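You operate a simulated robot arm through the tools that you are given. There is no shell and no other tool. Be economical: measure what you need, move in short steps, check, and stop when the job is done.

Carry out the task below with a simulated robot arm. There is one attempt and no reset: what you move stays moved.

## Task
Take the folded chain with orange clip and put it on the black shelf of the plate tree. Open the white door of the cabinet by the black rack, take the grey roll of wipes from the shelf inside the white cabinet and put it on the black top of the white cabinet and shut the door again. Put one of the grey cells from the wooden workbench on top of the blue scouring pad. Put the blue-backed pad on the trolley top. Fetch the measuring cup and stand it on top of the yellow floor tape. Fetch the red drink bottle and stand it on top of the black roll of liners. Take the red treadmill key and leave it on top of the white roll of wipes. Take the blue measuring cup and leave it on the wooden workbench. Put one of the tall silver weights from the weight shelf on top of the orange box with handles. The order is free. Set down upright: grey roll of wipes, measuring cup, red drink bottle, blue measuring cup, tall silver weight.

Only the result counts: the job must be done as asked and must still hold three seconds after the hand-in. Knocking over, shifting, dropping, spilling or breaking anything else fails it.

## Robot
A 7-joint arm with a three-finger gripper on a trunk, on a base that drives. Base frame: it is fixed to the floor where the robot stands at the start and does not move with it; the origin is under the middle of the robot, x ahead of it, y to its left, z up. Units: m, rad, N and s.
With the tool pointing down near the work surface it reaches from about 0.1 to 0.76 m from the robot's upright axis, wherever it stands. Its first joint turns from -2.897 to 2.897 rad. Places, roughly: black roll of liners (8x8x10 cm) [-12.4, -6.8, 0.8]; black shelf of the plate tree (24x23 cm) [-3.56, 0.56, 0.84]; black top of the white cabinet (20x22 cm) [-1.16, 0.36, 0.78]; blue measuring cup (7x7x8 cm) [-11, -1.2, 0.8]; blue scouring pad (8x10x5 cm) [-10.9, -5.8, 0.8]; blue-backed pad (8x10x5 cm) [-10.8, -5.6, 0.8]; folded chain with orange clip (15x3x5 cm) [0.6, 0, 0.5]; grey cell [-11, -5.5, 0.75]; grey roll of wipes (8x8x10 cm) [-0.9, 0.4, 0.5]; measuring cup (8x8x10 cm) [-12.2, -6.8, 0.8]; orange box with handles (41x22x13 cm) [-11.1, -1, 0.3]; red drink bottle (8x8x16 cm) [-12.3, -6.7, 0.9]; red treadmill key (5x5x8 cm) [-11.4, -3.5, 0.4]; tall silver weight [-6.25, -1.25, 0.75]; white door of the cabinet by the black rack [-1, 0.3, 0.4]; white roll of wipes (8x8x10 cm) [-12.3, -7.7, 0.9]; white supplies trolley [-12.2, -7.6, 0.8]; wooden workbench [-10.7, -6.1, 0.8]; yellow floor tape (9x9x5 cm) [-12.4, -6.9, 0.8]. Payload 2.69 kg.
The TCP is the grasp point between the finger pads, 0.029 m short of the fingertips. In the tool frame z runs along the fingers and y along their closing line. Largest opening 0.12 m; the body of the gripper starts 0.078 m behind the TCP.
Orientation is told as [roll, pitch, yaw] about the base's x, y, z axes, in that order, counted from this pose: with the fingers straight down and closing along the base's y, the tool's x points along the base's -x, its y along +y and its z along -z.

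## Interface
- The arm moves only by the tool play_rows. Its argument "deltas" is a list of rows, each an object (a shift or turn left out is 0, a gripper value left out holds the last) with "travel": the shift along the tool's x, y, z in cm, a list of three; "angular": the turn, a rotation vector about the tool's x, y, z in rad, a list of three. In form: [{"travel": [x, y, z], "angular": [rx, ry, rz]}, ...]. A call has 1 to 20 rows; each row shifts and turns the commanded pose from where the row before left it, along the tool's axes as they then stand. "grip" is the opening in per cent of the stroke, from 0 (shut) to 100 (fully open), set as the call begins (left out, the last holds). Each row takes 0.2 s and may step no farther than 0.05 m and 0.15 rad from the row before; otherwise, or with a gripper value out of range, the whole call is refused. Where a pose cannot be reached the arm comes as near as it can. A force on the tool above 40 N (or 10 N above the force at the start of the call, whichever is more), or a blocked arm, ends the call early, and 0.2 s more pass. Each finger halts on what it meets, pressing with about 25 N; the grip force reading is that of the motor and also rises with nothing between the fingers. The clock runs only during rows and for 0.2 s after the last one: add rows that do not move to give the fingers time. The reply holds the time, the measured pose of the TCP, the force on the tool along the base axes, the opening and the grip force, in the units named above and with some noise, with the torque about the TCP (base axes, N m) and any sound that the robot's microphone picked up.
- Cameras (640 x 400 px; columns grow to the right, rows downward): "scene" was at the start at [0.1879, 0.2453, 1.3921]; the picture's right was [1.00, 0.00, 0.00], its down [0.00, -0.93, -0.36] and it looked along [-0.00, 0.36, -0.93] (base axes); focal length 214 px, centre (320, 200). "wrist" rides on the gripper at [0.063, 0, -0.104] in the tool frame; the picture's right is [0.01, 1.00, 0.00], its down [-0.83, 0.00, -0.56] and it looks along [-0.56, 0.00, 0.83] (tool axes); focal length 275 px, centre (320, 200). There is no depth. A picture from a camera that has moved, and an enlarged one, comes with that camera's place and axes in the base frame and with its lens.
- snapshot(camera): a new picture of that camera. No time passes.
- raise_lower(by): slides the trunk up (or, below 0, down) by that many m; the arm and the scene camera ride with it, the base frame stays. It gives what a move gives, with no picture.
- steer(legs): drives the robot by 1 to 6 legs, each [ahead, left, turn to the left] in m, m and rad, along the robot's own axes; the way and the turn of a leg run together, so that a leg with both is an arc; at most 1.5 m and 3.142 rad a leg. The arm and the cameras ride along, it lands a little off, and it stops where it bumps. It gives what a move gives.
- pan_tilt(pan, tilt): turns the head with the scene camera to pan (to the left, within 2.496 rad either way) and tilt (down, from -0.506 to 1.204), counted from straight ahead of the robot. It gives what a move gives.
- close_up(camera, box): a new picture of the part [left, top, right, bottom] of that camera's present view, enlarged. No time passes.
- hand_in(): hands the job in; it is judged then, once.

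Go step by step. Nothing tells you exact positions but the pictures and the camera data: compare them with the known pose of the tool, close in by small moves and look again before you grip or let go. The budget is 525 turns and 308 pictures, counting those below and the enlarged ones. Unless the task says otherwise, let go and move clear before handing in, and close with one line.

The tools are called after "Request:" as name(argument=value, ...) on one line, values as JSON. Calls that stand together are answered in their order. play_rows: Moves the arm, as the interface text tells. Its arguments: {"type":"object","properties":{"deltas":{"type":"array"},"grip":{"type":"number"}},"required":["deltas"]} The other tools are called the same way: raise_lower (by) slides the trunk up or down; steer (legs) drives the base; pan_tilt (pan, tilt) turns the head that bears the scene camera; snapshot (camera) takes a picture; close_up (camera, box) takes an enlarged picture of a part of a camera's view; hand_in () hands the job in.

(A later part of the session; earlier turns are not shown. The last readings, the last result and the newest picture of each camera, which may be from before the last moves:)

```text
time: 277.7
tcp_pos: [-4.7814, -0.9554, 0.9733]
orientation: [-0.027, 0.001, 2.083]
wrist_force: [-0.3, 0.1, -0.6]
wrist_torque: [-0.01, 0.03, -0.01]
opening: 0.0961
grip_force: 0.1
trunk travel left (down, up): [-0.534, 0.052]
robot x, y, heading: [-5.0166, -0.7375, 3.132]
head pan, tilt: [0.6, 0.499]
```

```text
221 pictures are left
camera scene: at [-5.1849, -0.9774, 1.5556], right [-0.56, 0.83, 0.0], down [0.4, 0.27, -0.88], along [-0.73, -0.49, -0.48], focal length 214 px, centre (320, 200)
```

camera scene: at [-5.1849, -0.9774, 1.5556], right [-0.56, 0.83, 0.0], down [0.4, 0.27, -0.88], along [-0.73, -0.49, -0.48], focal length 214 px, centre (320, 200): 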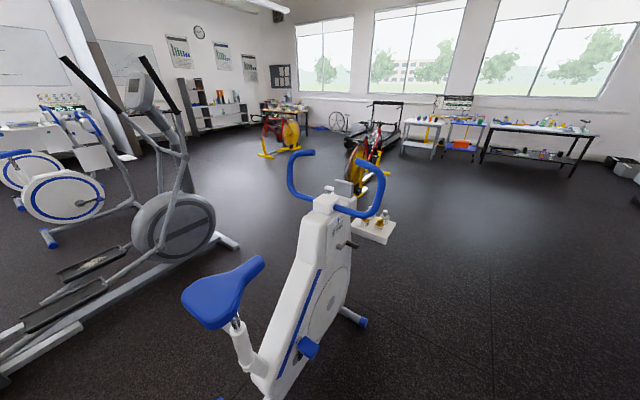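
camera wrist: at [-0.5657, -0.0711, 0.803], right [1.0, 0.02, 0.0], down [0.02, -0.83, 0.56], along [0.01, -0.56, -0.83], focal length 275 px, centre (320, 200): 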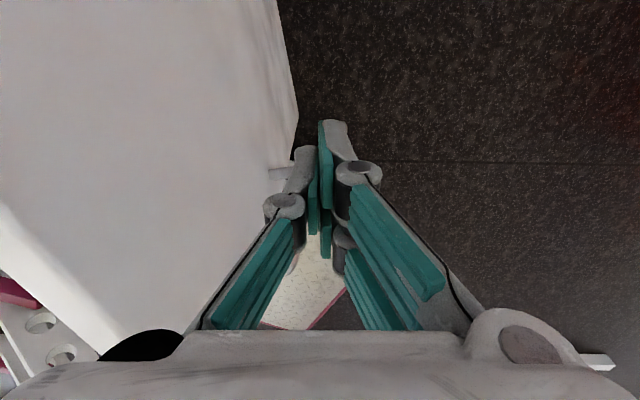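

The weight shelf stands just behind the bike. Driving on past the bike.

Request:
steer(legs=[[1.0, 0, 0.01]])

Request:
pan_tilt(pan=1.3, tilt=0.7)

Request:
snapshot(camera="scene")

```text
time: 282.9
tcp_pos: [-5.7871, -0.9455, 0.9722]
orientation: [-0.027, 0.002, 2.084]
wrist_force: [-0.6, -0.1, 0.1]
wrist_torque: [0.01, -0.02, 0.02]
opening: 0.0961
grip_force: 0.0
trunk travel left (down, up): [-0.534, 0.052]
robot x, y, heading: [-6.0239, -0.725, 3.133]
head pan, tilt: [0.6, 0.499]
```

```text
time: 284.0
tcp_pos: [-5.7873, -0.9469, 0.974]
orientation: [-0.026, 0.0, 2.086]
wrist_force: [-0.7, -0.1, -0.3]
wrist_torque: [0.05, -0.02, 0.01]
opening: 0.0961
grip_force: 0.1
trunk travel left (down, up): [-0.534, 0.052]
robot x, y, heading: [-6.0248, -0.7312, 3.132]
head pan, tilt: [1.3, 0.7]
```

```text
220 pictures are left
camera scene: at [-6.1384, -0.9996, 1.5379], right [-0.96, 0.28, 0.0], down [0.18, 0.62, -0.77], along [-0.21, -0.74, -0.64], focal length 214 px, centre (320, 200)
```

scene: 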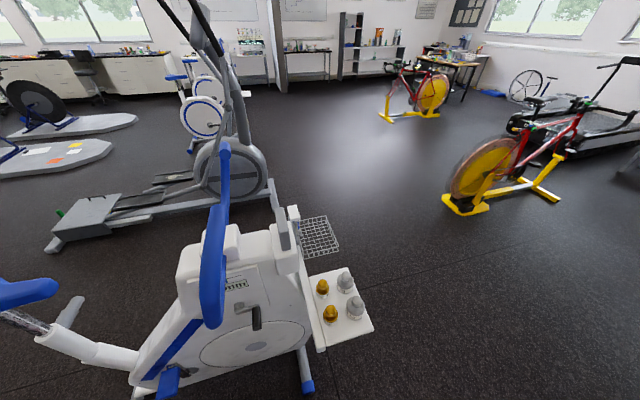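

Request:
close_up(camera="scene", box=[290, 250, 390, 355])

```text
3.81 times, centred on (340, 302) of scene
camera zoom: at [-6.1384, -0.9996, 1.5379], right [-0.96, 0.28, 0.0], down [0.18, 0.62, -0.77], along [-0.21, -0.74, -0.64], focal length 817 px, centre (244, -190)
```

zoom: 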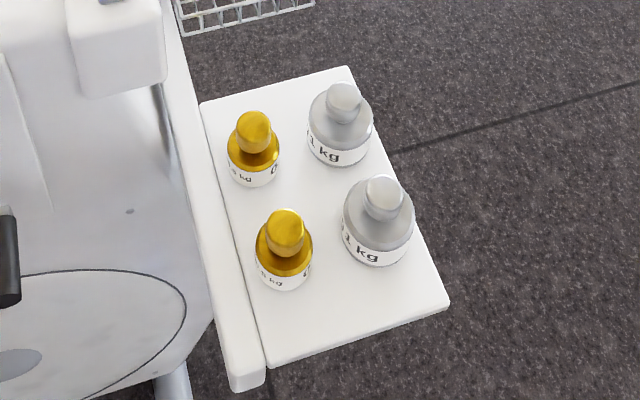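

Two gold and two tall silver (1 kg) weights with knobs on top. The near silver one is at about (-6.35, -1.28), and I'll grip it by the knob.

Request:
steer(legs=[[0.4, 0.04, 0.008]])

Request:
play_rows(deltas=[{"travel": [0, 4.5, 0]}, {"travel": [1, 4.5, 0]}, {"travel": [2, 4, 0]}, {"travel": [3, 3, 0]}], grip=65)

Request:
pan_tilt(pan=1.9, tilt=0.9)

Request:
snapshot(camera="scene")

Request:
snapshot(camera="wrist")

```text
time: 286.5
tcp_pos: [-6.1888, -0.9816, 0.9738]
orientation: [-0.026, 0.002, 2.09]
wrist_force: [-0.4, 0.1, 0.9]
wrist_torque: [0.02, 0.02, 0.04]
opening: 0.0958
grip_force: 0.1
trunk travel left (down, up): [-0.534, 0.052]
robot x, y, heading: [-6.4234, -0.7685, 3.142]
head pan, tilt: [1.3, 0.7]
```

```text
time: 287.5
tcp_pos: [-6.2978, -1.1144, 0.9695]
orientation: [-0.027, 0.002, 2.091]
wrist_force: [1.0, 1.4, 0.5]
wrist_torque: [-0.06, -0.02, 0.01]
opening: 0.0783
grip_force: 0.0
trunk travel left (down, up): [-0.534, 0.052]
robot x, y, heading: [-6.4256, -0.7666, 3.137]
head pan, tilt: [1.3, 0.7]
```

```text
time: 288.5
tcp_pos: [-6.2976, -1.1131, 0.9706]
orientation: [-0.025, -0.001, 2.089]
wrist_force: [0.1, 0.6, -0.4]
wrist_torque: [0.02, -0.05, -0.03]
opening: 0.0785
grip_force: 0.0
trunk travel left (down, up): [-0.534, 0.052]
robot x, y, heading: [-6.4245, -0.7618, 3.139]
head pan, tilt: [1.901, 0.901]
```

```text
218 pictures are left
camera scene: at [-6.4921, -1.0275, 1.5217], right [-0.95, -0.32, 0.0], down [-0.25, 0.74, -0.62], along [0.2, -0.59, -0.78], focal length 214 px, centre (320, 200)
```

scene: 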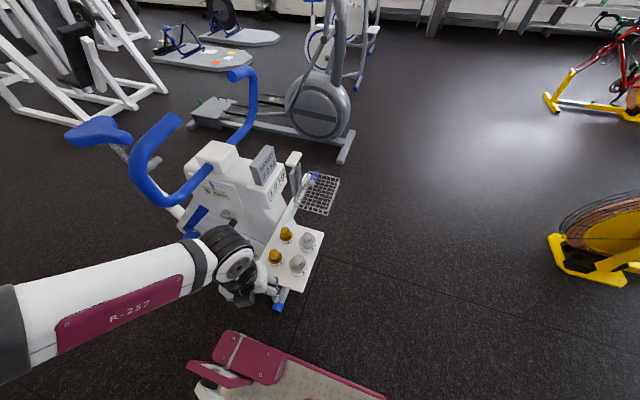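

```text
217 pictures are left
camera wrist: at [-6.2689, -1.1695, 1.0751], right [-0.87, -0.5, -0.03], down [-0.43, 0.71, 0.55], along [-0.26, 0.49, -0.83], focal length 275 px, centre (320, 200)
```

wrist: 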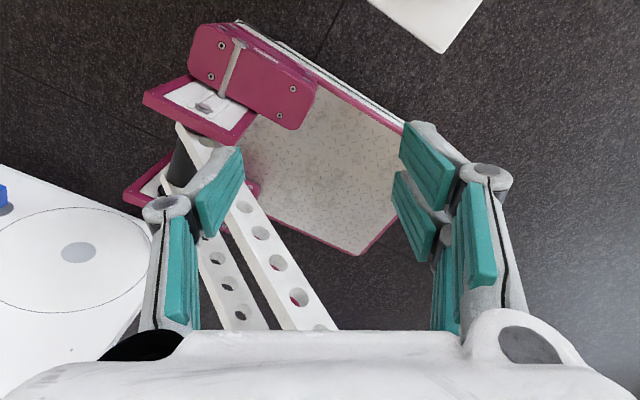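

Request:
play_rows(deltas=[{"travel": [2.8, 2.6, 0]}, {"travel": [2.8, 2.6, 0]}, {"travel": [2.7, 2.6, 0]}, {"travel": [2.7, 2.5, 0]}])

Request:
snapshot(camera="wrist")

```text
time: 289.5
tcp_pos: [-6.332, -1.2597, 0.9649]
orientation: [-0.027, 0.002, 2.089]
wrist_force: [0.7, 0.5, 0.6]
wrist_torque: [-0.05, 0.04, 0.0]
opening: 0.078
grip_force: 0.1
trunk travel left (down, up): [-0.534, 0.052]
robot x, y, heading: [-6.4204, -0.763, 3.14]
head pan, tilt: [1.901, 0.901]
```

```text
216 pictures are left
camera wrist: at [-6.3033, -1.3165, 1.0697], right [-0.87, -0.5, -0.03], down [-0.43, 0.71, 0.55], along [-0.26, 0.49, -0.83], focal length 275 px, centre (320, 200)
```

wrist: 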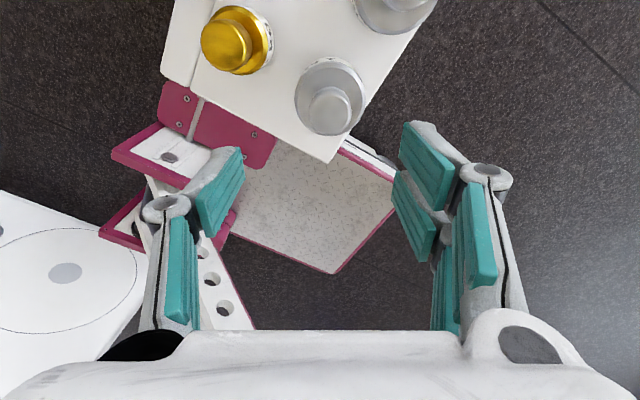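

The near silver weight is almost under the tool. Correcting and descending part way.

Request:
play_rows(deltas=[{"travel": [-0.8, 0.9, 3]}, {"travel": [0, 0, 3]}])

Request:
snapshot(camera="wrist")

```text
time: 290.1
tcp_pos: [-6.3428, -1.2579, 0.9043]
orientation: [-0.027, 0.001, 2.088]
wrist_force: [0.0, 0.9, 0.3]
wrist_torque: [-0.01, 0.01, 0.04]
opening: 0.0781
grip_force: 0.0
trunk travel left (down, up): [-0.534, 0.052]
robot x, y, heading: [-6.4241, -0.7693, 3.137]
head pan, tilt: [1.901, 0.901]
```

```text
215 pictures are left
camera wrist: at [-6.314, -1.3133, 1.009], right [-0.87, -0.5, -0.03], down [-0.43, 0.71, 0.55], along [-0.26, 0.49, -0.83], focal length 275 px, centre (320, 200)
```

wrist: 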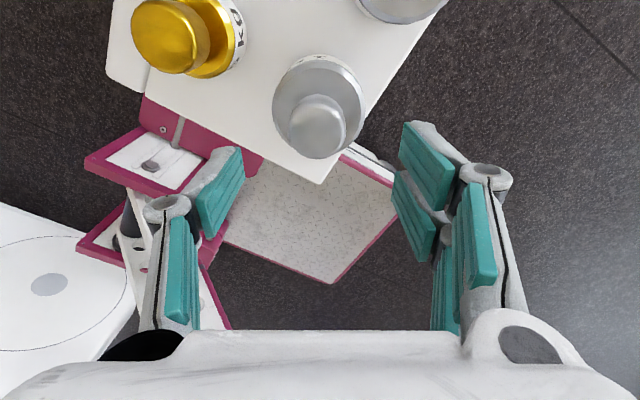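

Request:
play_rows(deltas=[{"travel": [0, 0, 2]}, {"travel": [0, 0, 1.5]}])

Request:
snapshot(camera="wrist")

```text
time: 290.7
tcp_pos: [-6.3429, -1.2582, 0.8713]
orientation: [-0.026, 0.001, 2.088]
wrist_force: [-0.8, 0.8, -0.5]
wrist_torque: [0.0, 0.0, 0.02]
opening: 0.0779
grip_force: 0.0
trunk travel left (down, up): [-0.534, 0.052]
robot x, y, heading: [-6.4223, -0.7636, 3.137]
head pan, tilt: [1.901, 0.901]
```

```text
214 pictures are left
camera wrist: at [-6.3137, -1.3136, 0.9747], right [-0.87, -0.5, -0.03], down [-0.43, 0.71, 0.55], along [-0.26, 0.49, -0.83], focal length 275 px, centre (320, 200)
```

wrist: 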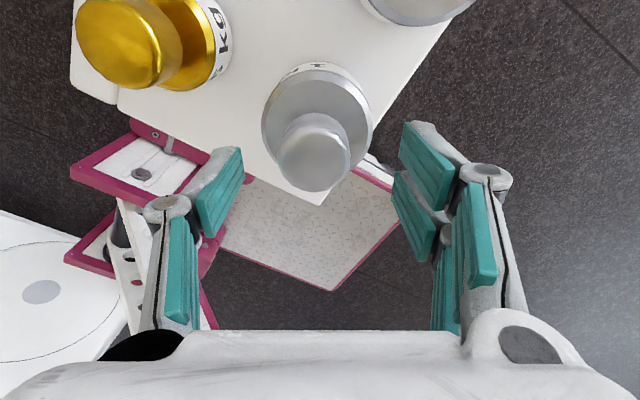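

Request:
play_rows(deltas=[{"travel": [0, -0.4, 1.5]}, {"travel": [0, 0, 1.5]}])

Request:
snapshot(camera="wrist")

Request:
close_up(camera="scene", box=[240, 210, 340, 310])

```text
time: 291.3
tcp_pos: [-6.3395, -1.255, 0.8413]
orientation: [-0.027, 0.0, 2.09]
wrist_force: [0.7, -0.5, 0.0]
wrist_torque: [0.03, 0.03, -0.01]
opening: 0.078
grip_force: 0.1
trunk travel left (down, up): [-0.534, 0.052]
robot x, y, heading: [-6.4264, -0.7657, 3.142]
head pan, tilt: [1.901, 0.901]
```

```text
213 pictures are left
camera wrist: at [-6.3101, -1.3103, 0.945], right [-0.87, -0.5, -0.03], down [-0.43, 0.71, 0.55], along [-0.26, 0.49, -0.83], focal length 275 px, centre (320, 200)
```

wrist: 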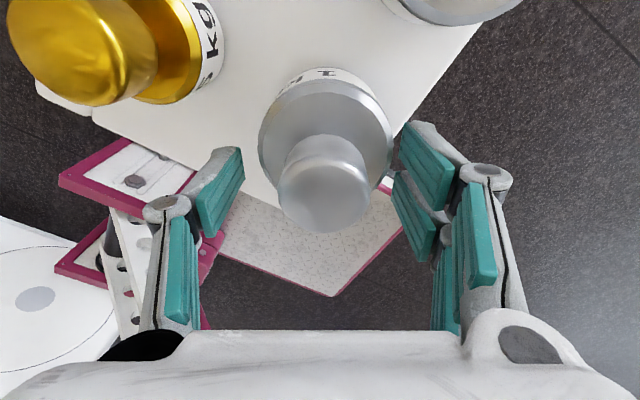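

```text
4.00 times, centred on (290, 260) of scene
camera zoom: at [-6.492, -1.0275, 1.5217], right [-0.95, -0.32, 0.0], down [-0.25, 0.74, -0.62], along [0.2, -0.59, -0.78], focal length 858 px, centre (440, -40)
```

zoom: 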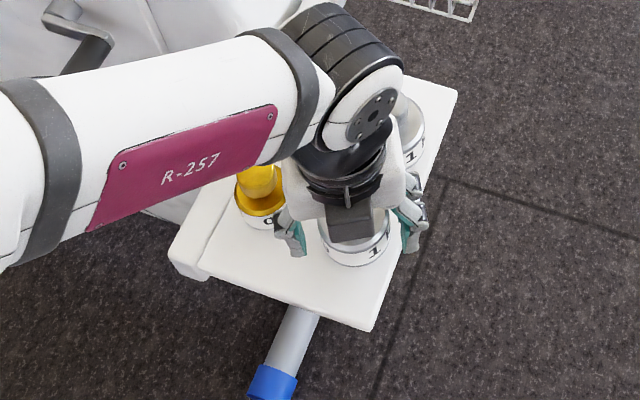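

Request:
play_rows(deltas=[{"travel": [-0.4, 0.25, 1.4]}, {}])

Request:
play_rows(deltas=[{}, {}, {}], grip=0)

Request:
snapshot(camera="wrist")

```text
time: 291.9
tcp_pos: [-6.3433, -1.2521, 0.8268]
orientation: [-0.027, 0.001, 2.089]
wrist_force: [0.3, -0.4, -0.1]
wrist_torque: [0.04, -0.01, -0.01]
opening: 0.0781
grip_force: 0.1
trunk travel left (down, up): [-0.534, 0.052]
robot x, y, heading: [-6.4269, -0.7678, 3.139]
head pan, tilt: [1.901, 0.901]
```

```text
time: 292.7
tcp_pos: [-6.3431, -1.2531, 0.8268]
orientation: [-0.026, 0.0, 2.089]
wrist_force: [-5.0, -1.6, 5.1]
wrist_torque: [-0.36, 0.53, -0.09]
opening: 0.0584
grip_force: 25.3
trunk travel left (down, up): [-0.534, 0.052]
robot x, y, heading: [-6.4268, -0.7683, 3.134]
head pan, tilt: [1.901, 0.901]
```

```text
211 pictures are left
camera wrist: at [-6.3144, -1.3083, 0.9313], right [-0.87, -0.5, -0.03], down [-0.43, 0.71, 0.55], along [-0.26, 0.49, -0.83], focal length 275 px, centre (320, 200)
```

wrist: 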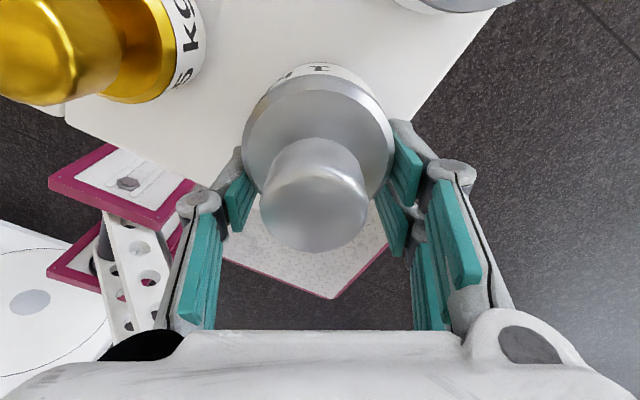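

The pads caught only the body's upper rim. I'll reopen, go 2 cm deeper and grip the body properly.

Request:
play_rows(deltas=[{}, {}], grip=65)

Request:
play_rows(deltas=[{"travel": [0, 0, 1]}, {"travel": [0, 0, 1]}, {"travel": [0, 0, 0.5]}])

Request:
play_rows(deltas=[{}, {}, {}], grip=0)

Request:
snapshot(camera="wrist")

```text
time: 293.3
tcp_pos: [-6.3432, -1.251, 0.8275]
orientation: [-0.026, 0.001, 2.089]
wrist_force: [0.3, 0.6, 0.2]
wrist_torque: [-0.01, -0.02, -0.03]
opening: 0.078
grip_force: 0.0
trunk travel left (down, up): [-0.534, 0.052]
robot x, y, heading: [-6.4269, -0.7661, 3.143]
head pan, tilt: [1.901, 0.901]
```

```text
time: 294.0
tcp_pos: [-6.3454, -1.2556, 0.8153]
orientation: [-0.017, 0.01, 2.086]
wrist_force: [-9.0, 22.4, 80.2]
wrist_torque: [-1.03, 2.64, -0.52]
opening: 0.0625
grip_force: 44.0
trunk travel left (down, up): [-0.534, 0.052]
robot x, y, heading: [-6.4238, -0.7661, 3.137]
head pan, tilt: [1.901, 0.901]
stopped in row 3: the force on the tool passed its limit at 52 N (the readings are from after the stop); the commanded pose is now the measured one
```

```text
time: 294.4
tcp_pos: [-6.3439, -1.2575, 0.818]
orientation: [-0.019, 0.013, 2.087]
wrist_force: [2.8, 20.0, 45.2]
wrist_torque: [-0.59, 1.27, -0.42]
opening: 0.0584
grip_force: 45.1
trunk travel left (down, up): [-0.534, 0.052]
robot x, y, heading: [-6.4262, -0.7642, 3.138]
head pan, tilt: [1.901, 0.901]
stopped in row 2: the force on the tool passed its limit at 104 N (the readings are from after the stop); the commanded pose is now the measured one
```

```text
210 pictures are left
camera wrist: at [-6.3149, -1.3121, 0.9228], right [-0.87, -0.5, -0.02], down [-0.43, 0.72, 0.55], along [-0.26, 0.48, -0.84], focal length 275 px, centre (320, 200)
```

wrist: 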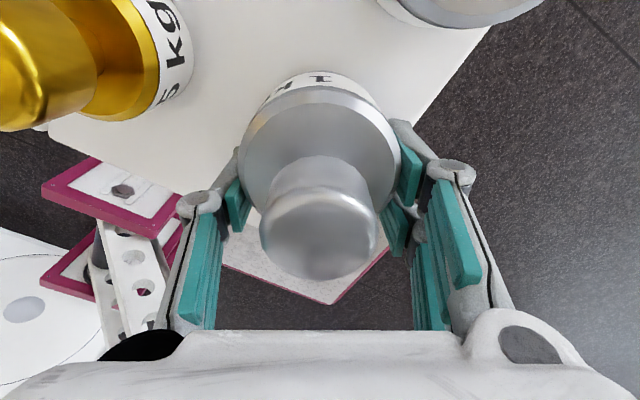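

The fingertips touch the shelf, so the body is already fully gripped. Lifting.

Request:
play_rows(deltas=[{"travel": [0, 0, -0.7]}, {"travel": [0, 0, -1]}, {"travel": [0, 0, -3]}, {"travel": [0, 0, -4]}])

Request:
snapshot(camera="wrist")

Request:
close_up(camera="scene", box=[220, 170, 360, 310])

```text
time: 295.4
tcp_pos: [-6.3473, -1.2587, 0.9022]
orientation: [-0.019, 0.007, 2.089]
wrist_force: [0.4, -0.5, -10.0]
wrist_torque: [0.15, 0.11, 0.0]
opening: 0.0586
grip_force: 25.2
trunk travel left (down, up): [-0.534, 0.052]
robot x, y, heading: [-6.4263, -0.7669, 3.137]
head pan, tilt: [1.901, 0.901]
```

```text
209 pictures are left
camera wrist: at [-6.3176, -1.3137, 1.0061], right [-0.87, -0.5, -0.02], down [-0.42, 0.72, 0.55], along [-0.26, 0.48, -0.84], focal length 275 px, centre (320, 200)
```

wrist: 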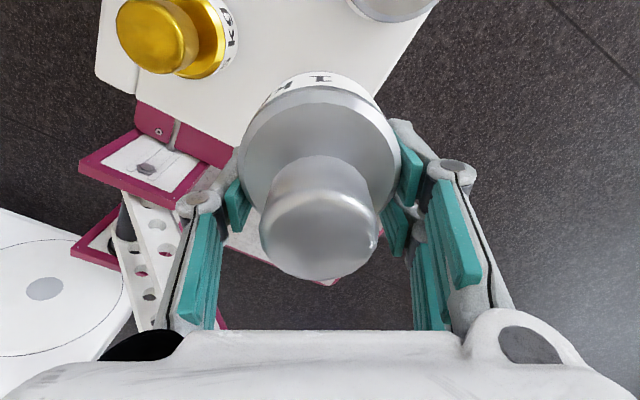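

```text
2.86 times, centred on (290, 240) of scene
camera zoom: at [-6.4923, -1.0278, 1.5216], right [-0.95, -0.32, 0.0], down [-0.25, 0.74, -0.62], along [0.2, -0.59, -0.78], focal length 613 px, centre (406, 86)
```

zoom: 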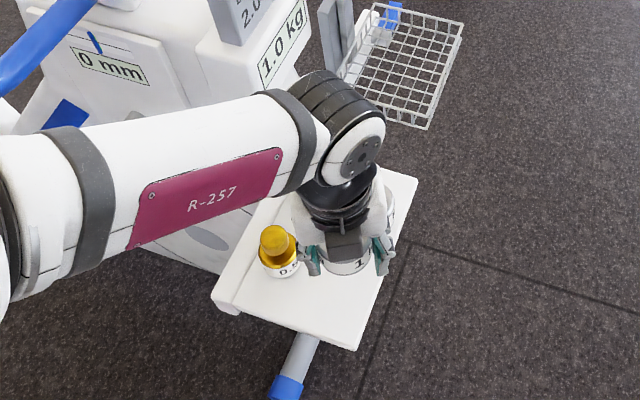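

The weight is held. I'll tuck it in and drive toward the tables at the far wall.

Request:
play_rows(deltas=[{"travel": [-4, -2.3, -0.5]}, {"travel": [-4, -2.3, -0.5]}, {"travel": [-4, -2.3, -0.5]}, {"travel": [-4, -2.3, -0.5]}, {"travel": [-3, -2, -0.5]}])

Request:
steer(legs=[[1.4, 0, 0], [1.4, 0, 0]])

Request:
pan_tilt(pan=0, tilt=0.4)

Request:
snapshot(camera="scene")

```text
time: 296.6
tcp_pos: [-6.3456, -1.0395, 0.9283]
orientation: [-0.017, 0.01, 2.085]
wrist_force: [-0.9, -1.4, -10.4]
wrist_torque: [0.18, 0.05, 0.04]
opening: 0.0587
grip_force: 25.1
trunk travel left (down, up): [-0.534, 0.052]
robot x, y, heading: [-6.4241, -0.7679, 3.136]
head pan, tilt: [1.901, 0.901]
```

```text
time: 310.2
tcp_pos: [-9.1503, -0.9945, 0.9274]
orientation: [-0.018, 0.008, 2.076]
wrist_force: [-0.1, 0.5, -9.1]
wrist_torque: [0.12, 0.08, 0.0]
opening: 0.0584
grip_force: 25.6
trunk travel left (down, up): [-0.534, 0.052]
robot x, y, heading: [-9.2294, -0.7173, 3.129]
head pan, tilt: [1.901, 0.901]
```

```text
time: 312.1
tcp_pos: [-9.1516, -0.9943, 0.9281]
orientation: [-0.02, 0.009, 2.075]
wrist_force: [-0.4, -0.3, -10.6]
wrist_torque: [0.15, 0.05, 0.01]
opening: 0.0587
grip_force: 25.1
trunk travel left (down, up): [-0.534, 0.052]
robot x, y, heading: [-9.2307, -0.7186, 3.13]
head pan, tilt: [0.0, 0.4]
```

```text
207 pictures are left
camera scene: at [-9.4153, -0.9082, 1.5647], right [0.02, 1.0, 0.0], down [0.39, -0.01, -0.92], along [-0.92, 0.01, -0.39], focal length 214 px, centre (320, 200)
```

scene: 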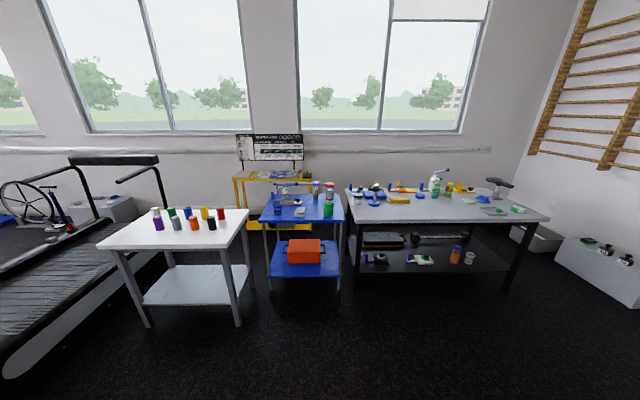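

Request:
close_up(camera="scene", box=[240, 160, 370, 300])

```text
2.86 times, centred on (305, 230) of scene
camera zoom: at [-9.4153, -0.9082, 1.5647], right [0.02, 1.0, 0.0], down [0.39, -0.01, -0.92], along [-0.92, 0.01, -0.39], focal length 613 px, centre (363, 114)
```

zoom: 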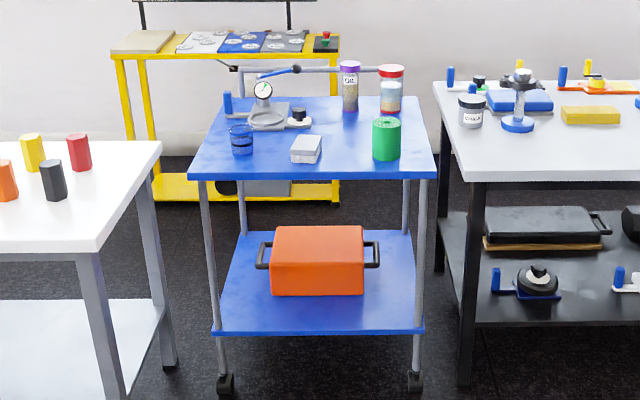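

The orange box is on the lower shelf of the blue cart, under its top, so the weight must be regripped with a tilted gripper. I'll turn so the tables are on the robot's left and get nearer.

Request:
steer(legs=[[0, 0, -1.56], [0, 0.85, 0]])

Request:
pan_tilt(pan=1.57, tilt=0.6)

Request:
snapshot(camera="scene")

```text
time: 320.4
tcp_pos: [-10.344, -0.7464, 0.9279]
orientation: [-0.018, 0.008, 0.466]
wrist_force: [-0.6, 0.3, -8.6]
wrist_torque: [0.07, -0.14, -0.02]
opening: 0.0584
grip_force: 24.5
trunk travel left (down, up): [-0.534, 0.052]
robot x, y, heading: [-10.0673, -0.6757, 1.513]
head pan, tilt: [0.0, 0.4]
```

```text
time: 322.1
tcp_pos: [-10.3442, -0.7469, 0.9289]
orientation: [-0.019, 0.009, 0.466]
wrist_force: [0.7, 0.1, -9.1]
wrist_torque: [0.06, -0.09, 0.02]
opening: 0.0582
grip_force: 25.1
trunk travel left (down, up): [-0.534, 0.052]
robot x, y, heading: [-10.0649, -0.6804, 1.518]
head pan, tilt: [1.571, 0.6]
```

```text
205 pictures are left
camera scene: at [-10.3395, -0.574, 1.5465], right [0.06, 1.0, 0.0], down [0.56, -0.03, -0.83], along [-0.82, 0.05, -0.56], focal length 214 px, centre (320, 200)
```

scene: 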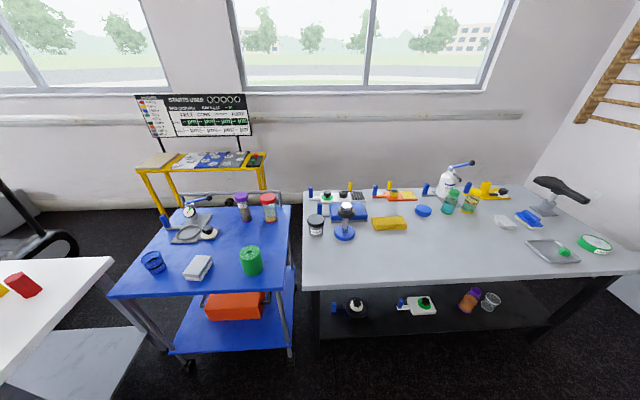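

There's a wide free strip at the front of the grey bench. I'll set the weight down there, at about (-10.95, -0.35), to regrip it.

Request:
steer(legs=[[0.389, 0.4, 0.05]])

Request:
play_rows(deltas=[{"travel": [4, 2, 0]}, {"travel": [4, 2, 0]}, {"travel": [4, 2, 0]}, {"travel": [4, 2, 0]}, {"travel": [3, 1.5, 0]}])

Request:
snapshot(camera="scene")

Request:
snapshot(camera="wrist")

```text
time: 325.3
tcp_pos: [-10.7264, -0.359, 0.928]
orientation: [-0.019, 0.01, 0.518]
wrist_force: [0.1, 0.5, -10.5]
wrist_torque: [0.05, -0.14, 0.03]
opening: 0.0585
grip_force: 25.1
trunk travel left (down, up): [-0.534, 0.052]
robot x, y, heading: [-10.453, -0.2773, 1.569]
head pan, tilt: [1.571, 0.6]
```

```text
time: 326.5
tcp_pos: [-10.9385, -0.3722, 0.9293]
orientation: [-0.017, 0.007, 0.517]
wrist_force: [0.5, -0.4, -9.6]
wrist_torque: [0.05, -0.12, 0.02]
opening: 0.0584
grip_force: 25.1
trunk travel left (down, up): [-0.534, 0.052]
robot x, y, heading: [-10.457, -0.2749, 1.57]
head pan, tilt: [1.571, 0.6]
```

```text
204 pictures are left
camera scene: at [-10.7308, -0.1872, 1.5465], right [0.0, 1.0, 0.0], down [0.56, 0.0, -0.83], along [-0.83, 0.0, -0.56], focal length 214 px, centre (320, 200)
```

scene: 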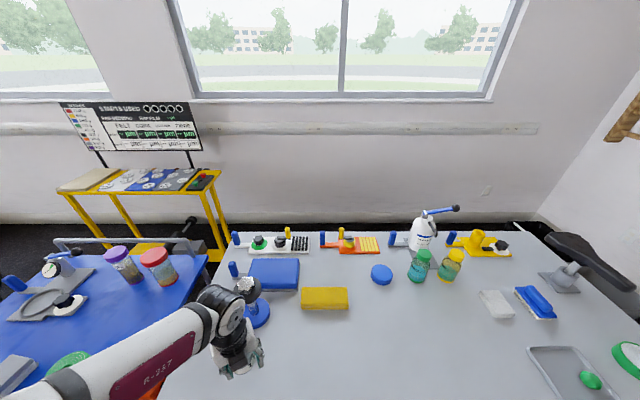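

```text
203 pictures are left
camera wrist: at [-10.9931, -0.4016, 1.0334], right [-0.5, 0.87, -0.02], down [0.72, 0.42, 0.55], along [0.48, 0.26, -0.83], focal length 275 px, centre (320, 200)
```

wrist: 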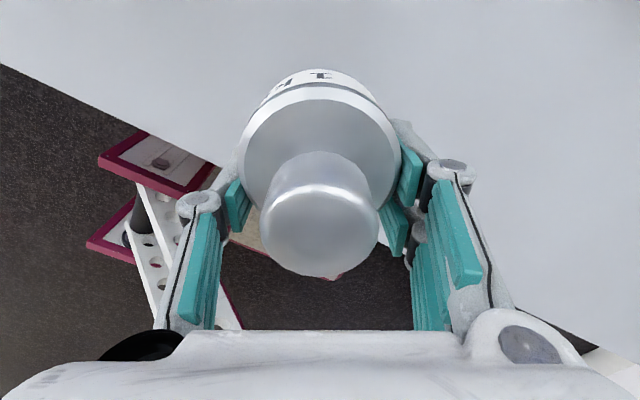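

Request:
play_rows(deltas=[{"travel": [0, 0, 4]}, {"travel": [0, 0, 4]}, {"travel": [0, 0, 1.5]}, {}])

Request:
play_rows(deltas=[{"travel": [0, 0, 0.7]}, {"travel": [0, 0, 0.7]}, {}])

Request:
snapshot(camera="wrist")

```text
time: 327.5
tcp_pos: [-10.9379, -0.3727, 0.8319]
orientation: [-0.019, 0.007, 0.519]
wrist_force: [-1.2, 0.8, -9.7]
wrist_torque: [0.09, -0.13, -0.02]
opening: 0.0585
grip_force: 25.2
trunk travel left (down, up): [-0.534, 0.052]
robot x, y, heading: [-10.4528, -0.2791, 1.569]
head pan, tilt: [1.571, 0.6]
```

```text
time: 328.0
tcp_pos: [-10.9387, -0.3724, 0.8274]
orientation: [-0.018, 0.008, 0.519]
wrist_force: [10.9, 0.5, 19.8]
wrist_torque: [0.89, 0.12, -0.2]
opening: 0.0588
grip_force: 24.8
trunk travel left (down, up): [-0.534, 0.052]
robot x, y, heading: [-10.4551, -0.2736, 1.57]
head pan, tilt: [1.571, 0.6]
stopped in row 2: the force on the tool passed its limit at 52 N (the readings are from after the stop); the commanded pose is now the measured one
```

```text
202 pictures are left
camera wrist: at [-10.9934, -0.4018, 0.9326], right [-0.5, 0.87, -0.02], down [0.72, 0.43, 0.55], along [0.48, 0.26, -0.84], focal length 275 px, centre (320, 200)
```

wrist: 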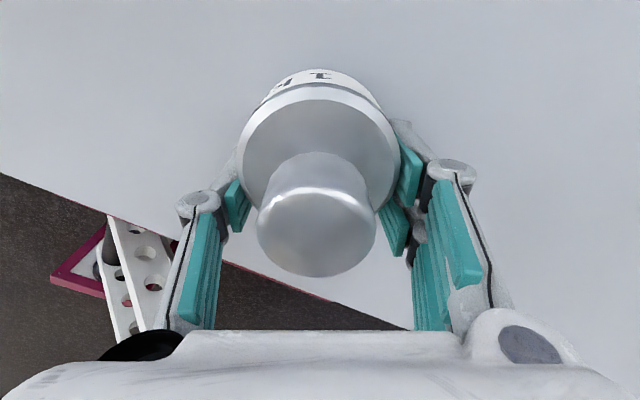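

The weight stands on the bench. Releasing, lifting off and reorienting for a tilted knob grip.

Request:
play_rows(deltas=[{}, {}, {"travel": [0, 0, -3]}, {"travel": [0, 0, -4]}, {"travel": [0, 0, -4]}, {"travel": [-3, 2, 0]}, {"travel": [-3, 2, 0]}, {"travel": [-3, 2, 0]}], grip=75)

Request:
snapshot(camera="scene")

```text
time: 329.8
tcp_pos: [-10.8917, -0.2739, 0.9354]
orientation: [-0.018, 0.008, 0.519]
wrist_force: [0.3, -0.1, 0.1]
wrist_torque: [0.02, 0.0, -0.02]
opening: 0.0901
grip_force: 0.0
trunk travel left (down, up): [-0.534, 0.052]
robot x, y, heading: [-10.4515, -0.2772, 1.565]
head pan, tilt: [1.571, 0.6]
```

```text
201 pictures are left
camera scene: at [-10.7309, -0.1875, 1.5465], right [0.0, 1.0, 0.0], down [0.56, 0.0, -0.83], along [-0.83, 0.0, -0.56], focal length 214 px, centre (320, 200)
```

scene: 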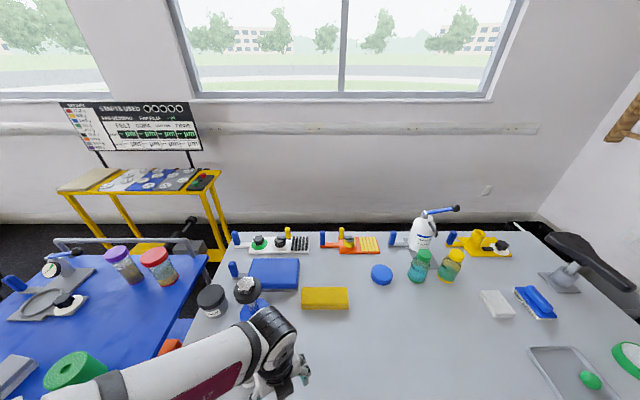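

Request:
steer(legs=[[0, -0.3, 0]])

Request:
play_rows(deltas=[{"angular": [0, 0, 0.13]}, {"angular": [0, 0, 0.13]}, {"angular": [0, 0, 0.13]}, {"angular": [0, 0, 0.13]}, {"travel": [4, -3, 0]}, {"travel": [4, -2, 0]}, {"angular": [0.018, 0.135, 0]}, {"angular": [0, 0.135, 0]}, {"angular": [0, 0.135, 0]}, {"angular": [0, 0.135, 0]}, {"angular": [0, 0.135, 0]}, {"angular": [0, 0.135, 0]}, {"angular": [0, 0.135, 0]}, {"angular": [0, 0.135, 0]}])

Request:
snapshot(camera="wrist")

```text
time: 331.8
tcp_pos: [-10.5932, -0.2742, 0.9358]
orientation: [-0.017, 0.009, 0.519]
wrist_force: [0.3, 0.8, 0.0]
wrist_torque: [-0.02, 0.01, -0.04]
opening: 0.0899
grip_force: 0.1
trunk travel left (down, up): [-0.534, 0.052]
robot x, y, heading: [-10.1531, -0.2765, 1.566]
head pan, tilt: [1.571, 0.6]
```

```text
time: 334.8
tcp_pos: [-10.6726, -0.3222, 0.9357]
orientation: [-0.057, 0.876, -0.044]
wrist_force: [-0.7, 0.0, 0.2]
wrist_torque: [0.01, -0.02, 0.03]
opening: 0.0899
grip_force: 0.0
out of reach, approached as far as the arm can: row 13, 14
trunk travel left (down, up): [-0.534, 0.052]
robot x, y, heading: [-10.1551, -0.28, 1.57]
head pan, tilt: [1.571, 0.6]
```

```text
200 pictures are left
camera wrist: at [-10.6338, -0.3194, 1.0512], right [0.0, 1.0, -0.03], down [0.96, -0.01, -0.28], along [-0.28, -0.03, -0.96], focal length 275 px, centre (320, 200)
```

wrist: 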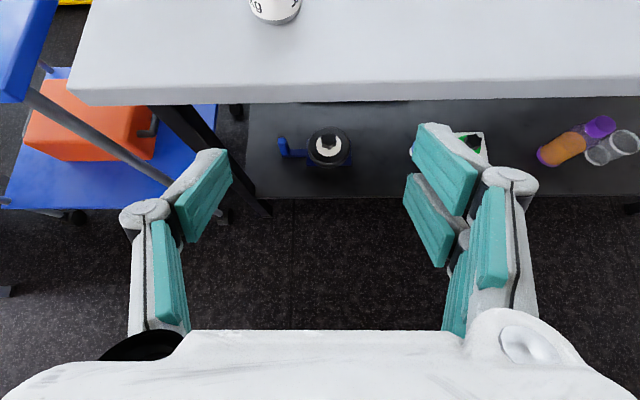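

Request:
raise_lower(by=-0.25)

Request:
play_rows(deltas=[{"travel": [3.5, 0, -2.9]}, {"travel": [3.5, 0, -2.9]}, {"travel": [3.5, 0, -2.9]}, {"travel": [3, 0, -2.5]}, {"angular": [-0.04, 0.1, 0.03]}, {"angular": [0, 0.13, 0]}, {"travel": [1, 0, 0]}])

Request:
snapshot(camera="wrist")

```text
time: 337.4
tcp_pos: [-10.6742, -0.3234, 0.6863]
orientation: [-0.059, 0.875, -0.044]
wrist_force: [0.4, 0.9, -0.1]
wrist_torque: [0.02, 0.0, -0.02]
opening: 0.0899
grip_force: 0.1
trunk travel left (down, up): [-0.284, 0.302]
robot x, y, heading: [-10.154, -0.2776, 1.571]
head pan, tilt: [1.571, 0.6]
```

```text
time: 339.0
tcp_pos: [-10.6798, -0.3163, 0.8712]
orientation: [-0.082, 1.103, -0.125]
wrist_force: [0.7, -0.1, 0.2]
wrist_torque: [0.01, -0.03, 0.02]
opening: 0.0898
grip_force: 0.0
trunk travel left (down, up): [-0.284, 0.302]
robot x, y, heading: [-10.157, -0.2794, 1.569]
head pan, tilt: [1.571, 0.6]
```

```text
199 pictures are left
camera wrist: at [-10.6141, -0.3157, 0.9741], right [0.05, 1.0, -0.03], down [0.87, -0.06, -0.49], along [-0.49, -0.01, -0.87], focal length 275 px, centre (320, 200)
```

wrist: 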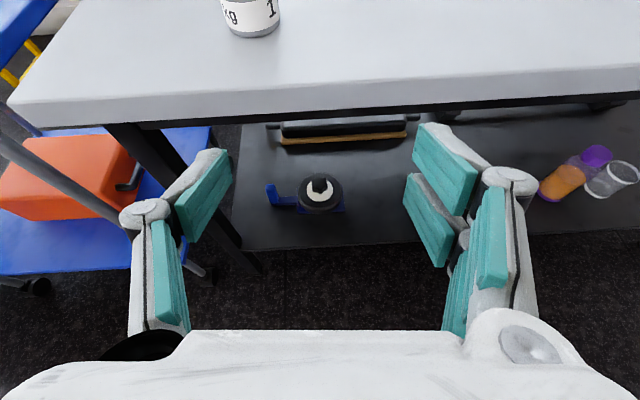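

Request:
play_rows(deltas=[{"travel": [1.3, -1.6, 3.7]}, {"travel": [1.3, -1.6, 3.7]}, {"travel": [1.3, -1.6, 3.7]}, {"travel": [1.2, -1.5, 3.7]}])

Request:
snapshot(camera="wrist")

```text
time: 340.0
tcp_pos: [-10.8362, -0.3713, 0.85]
orientation: [-0.084, 1.104, -0.126]
wrist_force: [1.2, -0.5, 0.6]
wrist_torque: [0.0, 0.0, -0.08]
opening: 0.09
grip_force: 0.0
trunk travel left (down, up): [-0.284, 0.302]
robot x, y, heading: [-10.1523, -0.2798, 1.569]
head pan, tilt: [1.571, 0.6]
```

```text
198 pictures are left
camera wrist: at [-10.7714, -0.371, 0.9542], right [0.05, 1.0, -0.03], down [0.87, -0.06, -0.49], along [-0.49, -0.01, -0.87], focal length 275 px, centre (320, 200)
```

wrist: 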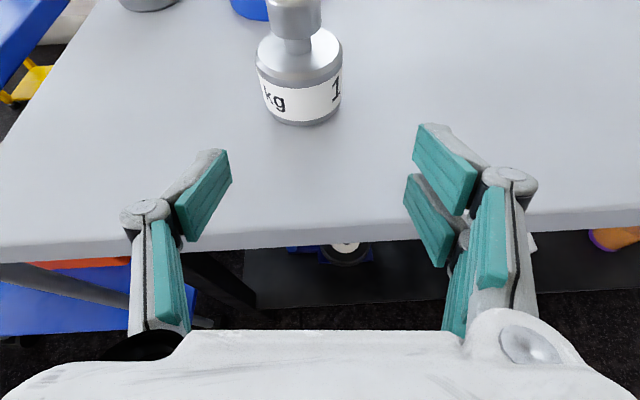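

Request:
play_rows(deltas=[{"travel": [2.6, -0.8, 2.6]}, {"travel": [2.3, -0.8, 3.0]}])

Request:
snapshot(camera="wrist")

```text
time: 340.6
tcp_pos: [-10.9083, -0.3851, 0.8709]
orientation: [-0.086, 1.102, -0.126]
wrist_force: [0.1, -0.5, -0.1]
wrist_torque: [0.01, -0.03, -0.03]
opening: 0.0901
grip_force: 0.2
trunk travel left (down, up): [-0.284, 0.302]
robot x, y, heading: [-10.1555, -0.2772, 1.571]
head pan, tilt: [1.571, 0.6]
```

```text
197 pictures are left
camera wrist: at [-10.844, -0.3843, 0.9738], right [0.05, 1.0, -0.03], down [0.87, -0.06, -0.49], along [-0.49, 0.0, -0.87], focal length 275 px, centre (320, 200)
```

wrist: 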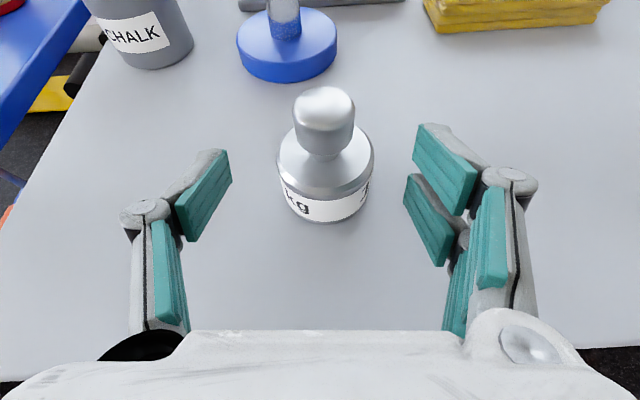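

Request:
play_rows(deltas=[{"travel": [0.7, 0.15, 2.3]}, {"travel": [0.7, 0.15, 2.2]}, {}])

Request:
snapshot(camera="wrist")

```text
time: 341.4
tcp_pos: [-10.9555, -0.3779, 0.8631]
orientation: [-0.083, 1.103, -0.126]
wrist_force: [-0.4, 0.3, 0.0]
wrist_torque: [0.0, 0.03, 0.0]
opening: 0.0897
grip_force: 0.1
trunk travel left (down, up): [-0.284, 0.302]
robot x, y, heading: [-10.1522, -0.2802, 1.566]
head pan, tilt: [1.571, 0.6]
```

```text
196 pictures are left
camera wrist: at [-10.8899, -0.3784, 0.9659], right [0.05, 1.0, -0.03], down [0.87, -0.06, -0.49], along [-0.49, 0.0, -0.87], focal length 275 px, centre (320, 200)
```

wrist: 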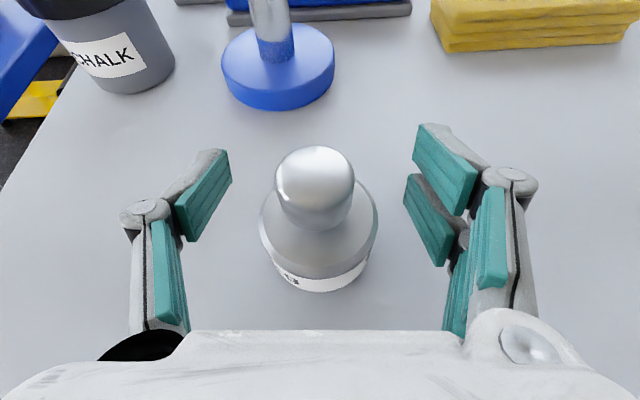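

The knob is centred. Closing and lifting.

Request:
play_rows(deltas=[{}, {}, {}], grip=0)

Request:
play_rows(deltas=[{"travel": [1.8, 0, -0.9]}, {"travel": [2.7, 0, -1.35]}, {}])

Request:
snapshot(camera="wrist")

```text
time: 342.2
tcp_pos: [-10.9547, -0.3771, 0.8649]
orientation: [-0.081, 1.105, -0.124]
wrist_force: [-3.3, 6.8, 9.4]
wrist_torque: [0.91, 0.19, 0.09]
opening: 0.045
grip_force: 24.6
trunk travel left (down, up): [-0.284, 0.302]
robot x, y, heading: [-10.1585, -0.2783, 1.569]
head pan, tilt: [1.571, 0.6]
```

```text
time: 343.0
tcp_pos: [-10.9558, -0.3768, 0.9118]
orientation: [-0.082, 1.103, -0.123]
wrist_force: [0.8, 0.0, -9.3]
wrist_torque: [0.08, 0.04, -0.01]
opening: 0.0438
grip_force: 25.2
trunk travel left (down, up): [-0.284, 0.302]
robot x, y, heading: [-10.1534, -0.2773, 1.574]
head pan, tilt: [1.571, 0.6]
```

```text
195 pictures are left
camera wrist: at [-10.8907, -0.3766, 1.0156], right [0.05, 1.0, -0.03], down [0.87, -0.06, -0.49], along [-0.49, 0.0, -0.87], focal length 275 px, centre (320, 200)
```

wrist: 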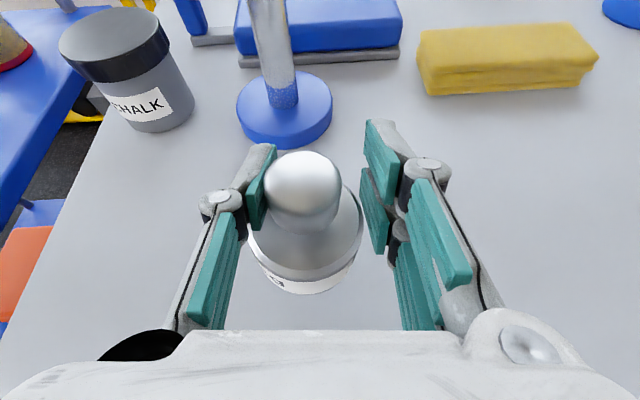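

The right fingertip seems to be on the weight's shoulder rather than the knob. I'll put it back down and grip about 1 cm higher.

Request:
play_rows(deltas=[{"travel": [-2.2, 0, 1.1]}, {"travel": [-1.6, 0, 0.8]}, {"travel": [-0.35, 0, 0.18]}, {}])

Request:
play_rows(deltas=[{}, {}, {}], grip=65)

Request:
play_rows(deltas=[{"travel": [1.0, -0.6, -0.5]}, {"travel": [0, 0, -0.4]}])

Request:
snapshot(camera="wrist")

```text
time: 344.0
tcp_pos: [-10.9562, -0.3791, 0.8667]
orientation: [-0.084, 1.103, -0.125]
wrist_force: [0.4, 0.2, -5.8]
wrist_torque: [0.2, -0.02, -0.02]
opening: 0.0441
grip_force: 24.9
trunk travel left (down, up): [-0.284, 0.302]
robot x, y, heading: [-10.1547, -0.2735, 1.568]
head pan, tilt: [1.571, 0.6]
```

```text
time: 344.8
tcp_pos: [-10.9559, -0.3787, 0.8665]
orientation: [-0.085, 1.103, -0.127]
wrist_force: [-0.9, 0.8, 0.4]
wrist_torque: [0.0, 0.04, 0.02]
opening: 0.078
grip_force: 0.2
trunk travel left (down, up): [-0.284, 0.302]
robot x, y, heading: [-10.1529, -0.2767, 1.572]
head pan, tilt: [1.571, 0.6]
```

```text
time: 345.4
tcp_pos: [-10.9522, -0.3832, 0.879]
orientation: [-0.082, 1.104, -0.124]
wrist_force: [-0.5, 0.1, -0.1]
wrist_torque: [0.0, 0.01, 0.01]
opening: 0.0781
grip_force: 0.1
trunk travel left (down, up): [-0.284, 0.302]
robot x, y, heading: [-10.1532, -0.2791, 1.57]
head pan, tilt: [1.571, 0.6]
```

```text
194 pictures are left
camera wrist: at [-10.8881, -0.3846, 0.9832], right [0.05, 1.0, -0.03], down [0.87, -0.06, -0.49], along [-0.49, 0.0, -0.87], focal length 275 px, centre (320, 200)
```

wrist: 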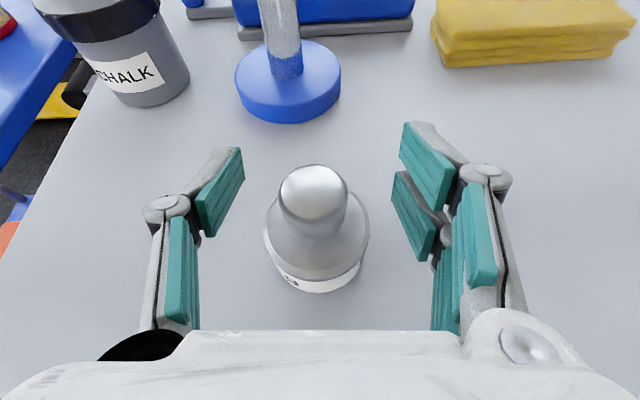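

Request:
play_rows(deltas=[{"travel": [-0.35, -0.3, 0]}, {}])

Request:
play_rows(deltas=[{}, {}, {}], grip=0)

Request:
play_rows(deltas=[{"travel": [1.8, 0, -0.9]}, {"travel": [2.7, 0, -1.35]}, {}])

Request:
snapshot(camera="wrist")

```text
time: 346.0
tcp_pos: [-10.9511, -0.3871, 0.8775]
orientation: [-0.085, 1.105, -0.125]
wrist_force: [0.5, -0.7, -0.6]
wrist_torque: [0.06, -0.01, -0.03]
opening: 0.0779
grip_force: 0.1
trunk travel left (down, up): [-0.284, 0.302]
robot x, y, heading: [-10.1567, -0.2787, 1.569]
head pan, tilt: [1.571, 0.6]
```

```text
time: 346.8
tcp_pos: [-10.9521, -0.3875, 0.8783]
orientation: [-0.086, 1.104, -0.125]
wrist_force: [-2.8, 1.8, 8.4]
wrist_torque: [0.67, 0.15, 0.07]
opening: 0.0308
grip_force: 24.9
trunk travel left (down, up): [-0.284, 0.302]
robot x, y, heading: [-10.1557, -0.2776, 1.566]
head pan, tilt: [1.571, 0.6]
```

```text
time: 347.6
tcp_pos: [-10.9518, -0.3869, 0.9262]
orientation: [-0.083, 1.101, -0.124]
wrist_force: [-0.1, -0.1, -8.6]
wrist_torque: [0.04, 0.0, -0.04]
opening: 0.0299
grip_force: 24.5
trunk travel left (down, up): [-0.284, 0.302]
robot x, y, heading: [-10.1524, -0.2785, 1.573]
head pan, tilt: [1.571, 0.6]
```

```text
193 pictures are left
camera wrist: at [-10.8872, -0.3864, 1.0298], right [0.05, 1.0, -0.03], down [0.87, -0.06, -0.49], along [-0.49, 0.0, -0.87], focal length 275 px, centre (320, 200)
```

wrist: 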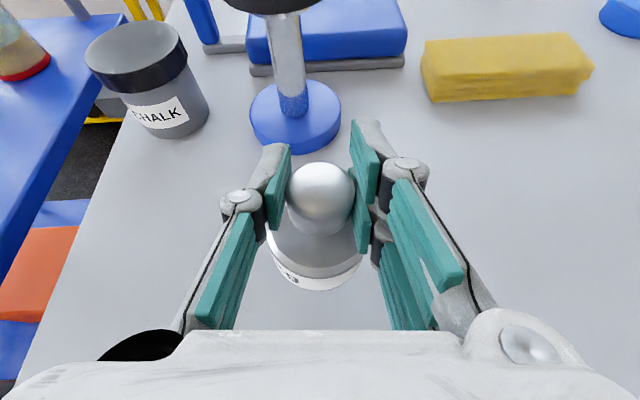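

Good knob grip now. Backing out, then lowering in front of the cart.

Request:
steer(legs=[[0, -0.35, 0]])

Request:
play_rows(deltas=[{"travel": [-1, 4, -2]}, {"travel": [-1, 4, -2]}, {"travel": [-1, 4, -2]}, {"travel": [-1, 4, -2]}, {"travel": [-1, 4, -2]}])

Request:
raise_lower(by=-0.27)

Request:
steer(legs=[[-0.82, 0, 0]])

Request:
snapshot(camera="scene")

Request:
snapshot(camera="wrist")

```text
time: 349.9
tcp_pos: [-10.6007, -0.3929, 0.9269]
orientation: [-0.084, 1.102, -0.117]
wrist_force: [0.4, 0.6, -10.8]
wrist_torque: [0.0, 0.0, 0.0]
opening: 0.0299
grip_force: 25.1
trunk travel left (down, up): [-0.284, 0.302]
robot x, y, heading: [-9.8019, -0.2819, 1.577]
head pan, tilt: [1.571, 0.6]
```

```text
time: 351.1
tcp_pos: [-10.4807, -0.1983, 0.9207]
orientation: [-0.086, 1.101, -0.116]
wrist_force: [0.0, -1.2, -9.1]
wrist_torque: [-0.01, 0.02, -0.02]
opening: 0.03
grip_force: 24.9
trunk travel left (down, up): [-0.284, 0.302]
robot x, y, heading: [-9.8051, -0.2764, 1.573]
head pan, tilt: [1.571, 0.6]
```

```text
time: 353.8
tcp_pos: [-10.4797, -0.1976, 0.6498]
orientation: [-0.083, 1.103, -0.116]
wrist_force: [-0.4, 0.2, -9.7]
wrist_torque: [0.05, -0.03, -0.03]
opening: 0.03
grip_force: 25.2
trunk travel left (down, up): [-0.014, 0.572]
robot x, y, heading: [-9.8022, -0.2748, 1.576]
head pan, tilt: [1.571, 0.6]
```

```text
time: 358.2
tcp_pos: [-10.4632, -1.0343, 0.649]
orientation: [-0.083, 1.103, -0.084]
wrist_force: [-0.2, -0.2, -9.4]
wrist_torque: [0.05, -0.03, 0.0]
opening: 0.0297
grip_force: 24.4
trunk travel left (down, up): [-0.014, 0.572]
robot x, y, heading: [-9.7864, -1.0918, 1.615]
head pan, tilt: [1.571, 0.6]
```

```text
192 pictures are left
camera scene: at [-10.0744, -0.8061, 1.0261], right [-0.04, 1.0, 0.0], down [0.56, 0.02, -0.82], along [-0.82, -0.03, -0.57], focal length 214 px, centre (320, 200)
```

scene: 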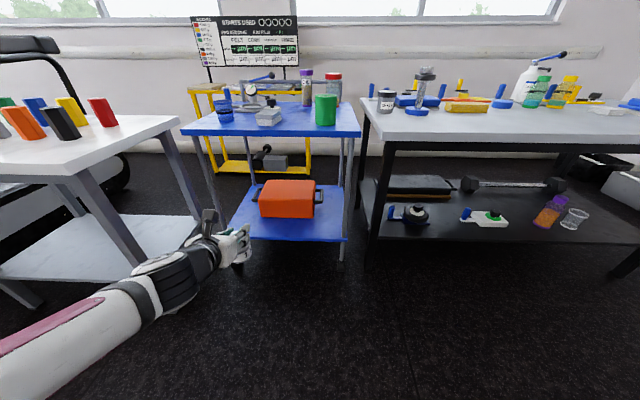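

```text
191 pictures are left
camera wrist: at [-10.398, -1.0324, 0.7531], right [0.01, 1.0, -0.03], down [0.87, -0.02, -0.49], along [-0.49, -0.03, -0.87], focal length 275 px, centre (320, 200)
```

wrist: 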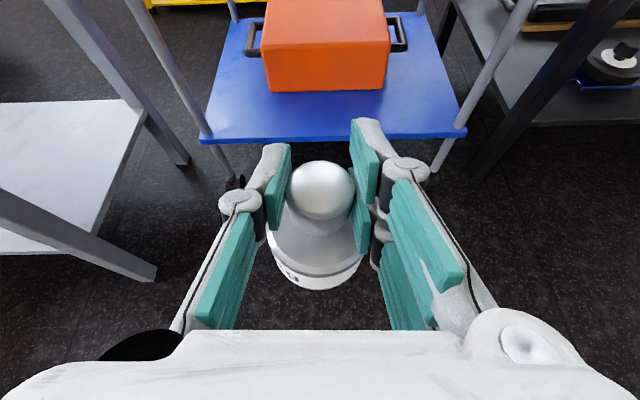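

Request:
steer(legs=[[0, 0, -0.045]])

Request:
play_rows(deltas=[{"travel": [-3.9, 0, 1.95]}, {"travel": [-3.9, 0, 1.95]}, {"travel": [-3.6, 0, 1.8]}])

```text
time: 359.0
tcp_pos: [-10.4592, -1.0035, 0.6483]
orientation: [-0.083, 1.102, -0.13]
wrist_force: [-0.6, -0.1, -10.2]
wrist_torque: [0.04, -0.02, 0.0]
opening: 0.0299
grip_force: 24.8
trunk travel left (down, up): [-0.014, 0.572]
robot x, y, heading: [-9.7848, -1.0902, 1.564]
head pan, tilt: [1.571, 0.6]
```

```text
time: 359.8
tcp_pos: [-10.4591, -1.009, 0.5229]
orientation: [-0.084, 1.103, -0.131]
wrist_force: [-0.6, 0.8, -8.5]
wrist_torque: [0.02, -0.1, -0.04]
opening: 0.0299
grip_force: 25.1
trunk travel left (down, up): [-0.014, 0.572]
robot x, y, heading: [-9.7821, -1.0899, 1.567]
head pan, tilt: [1.571, 0.6]
```

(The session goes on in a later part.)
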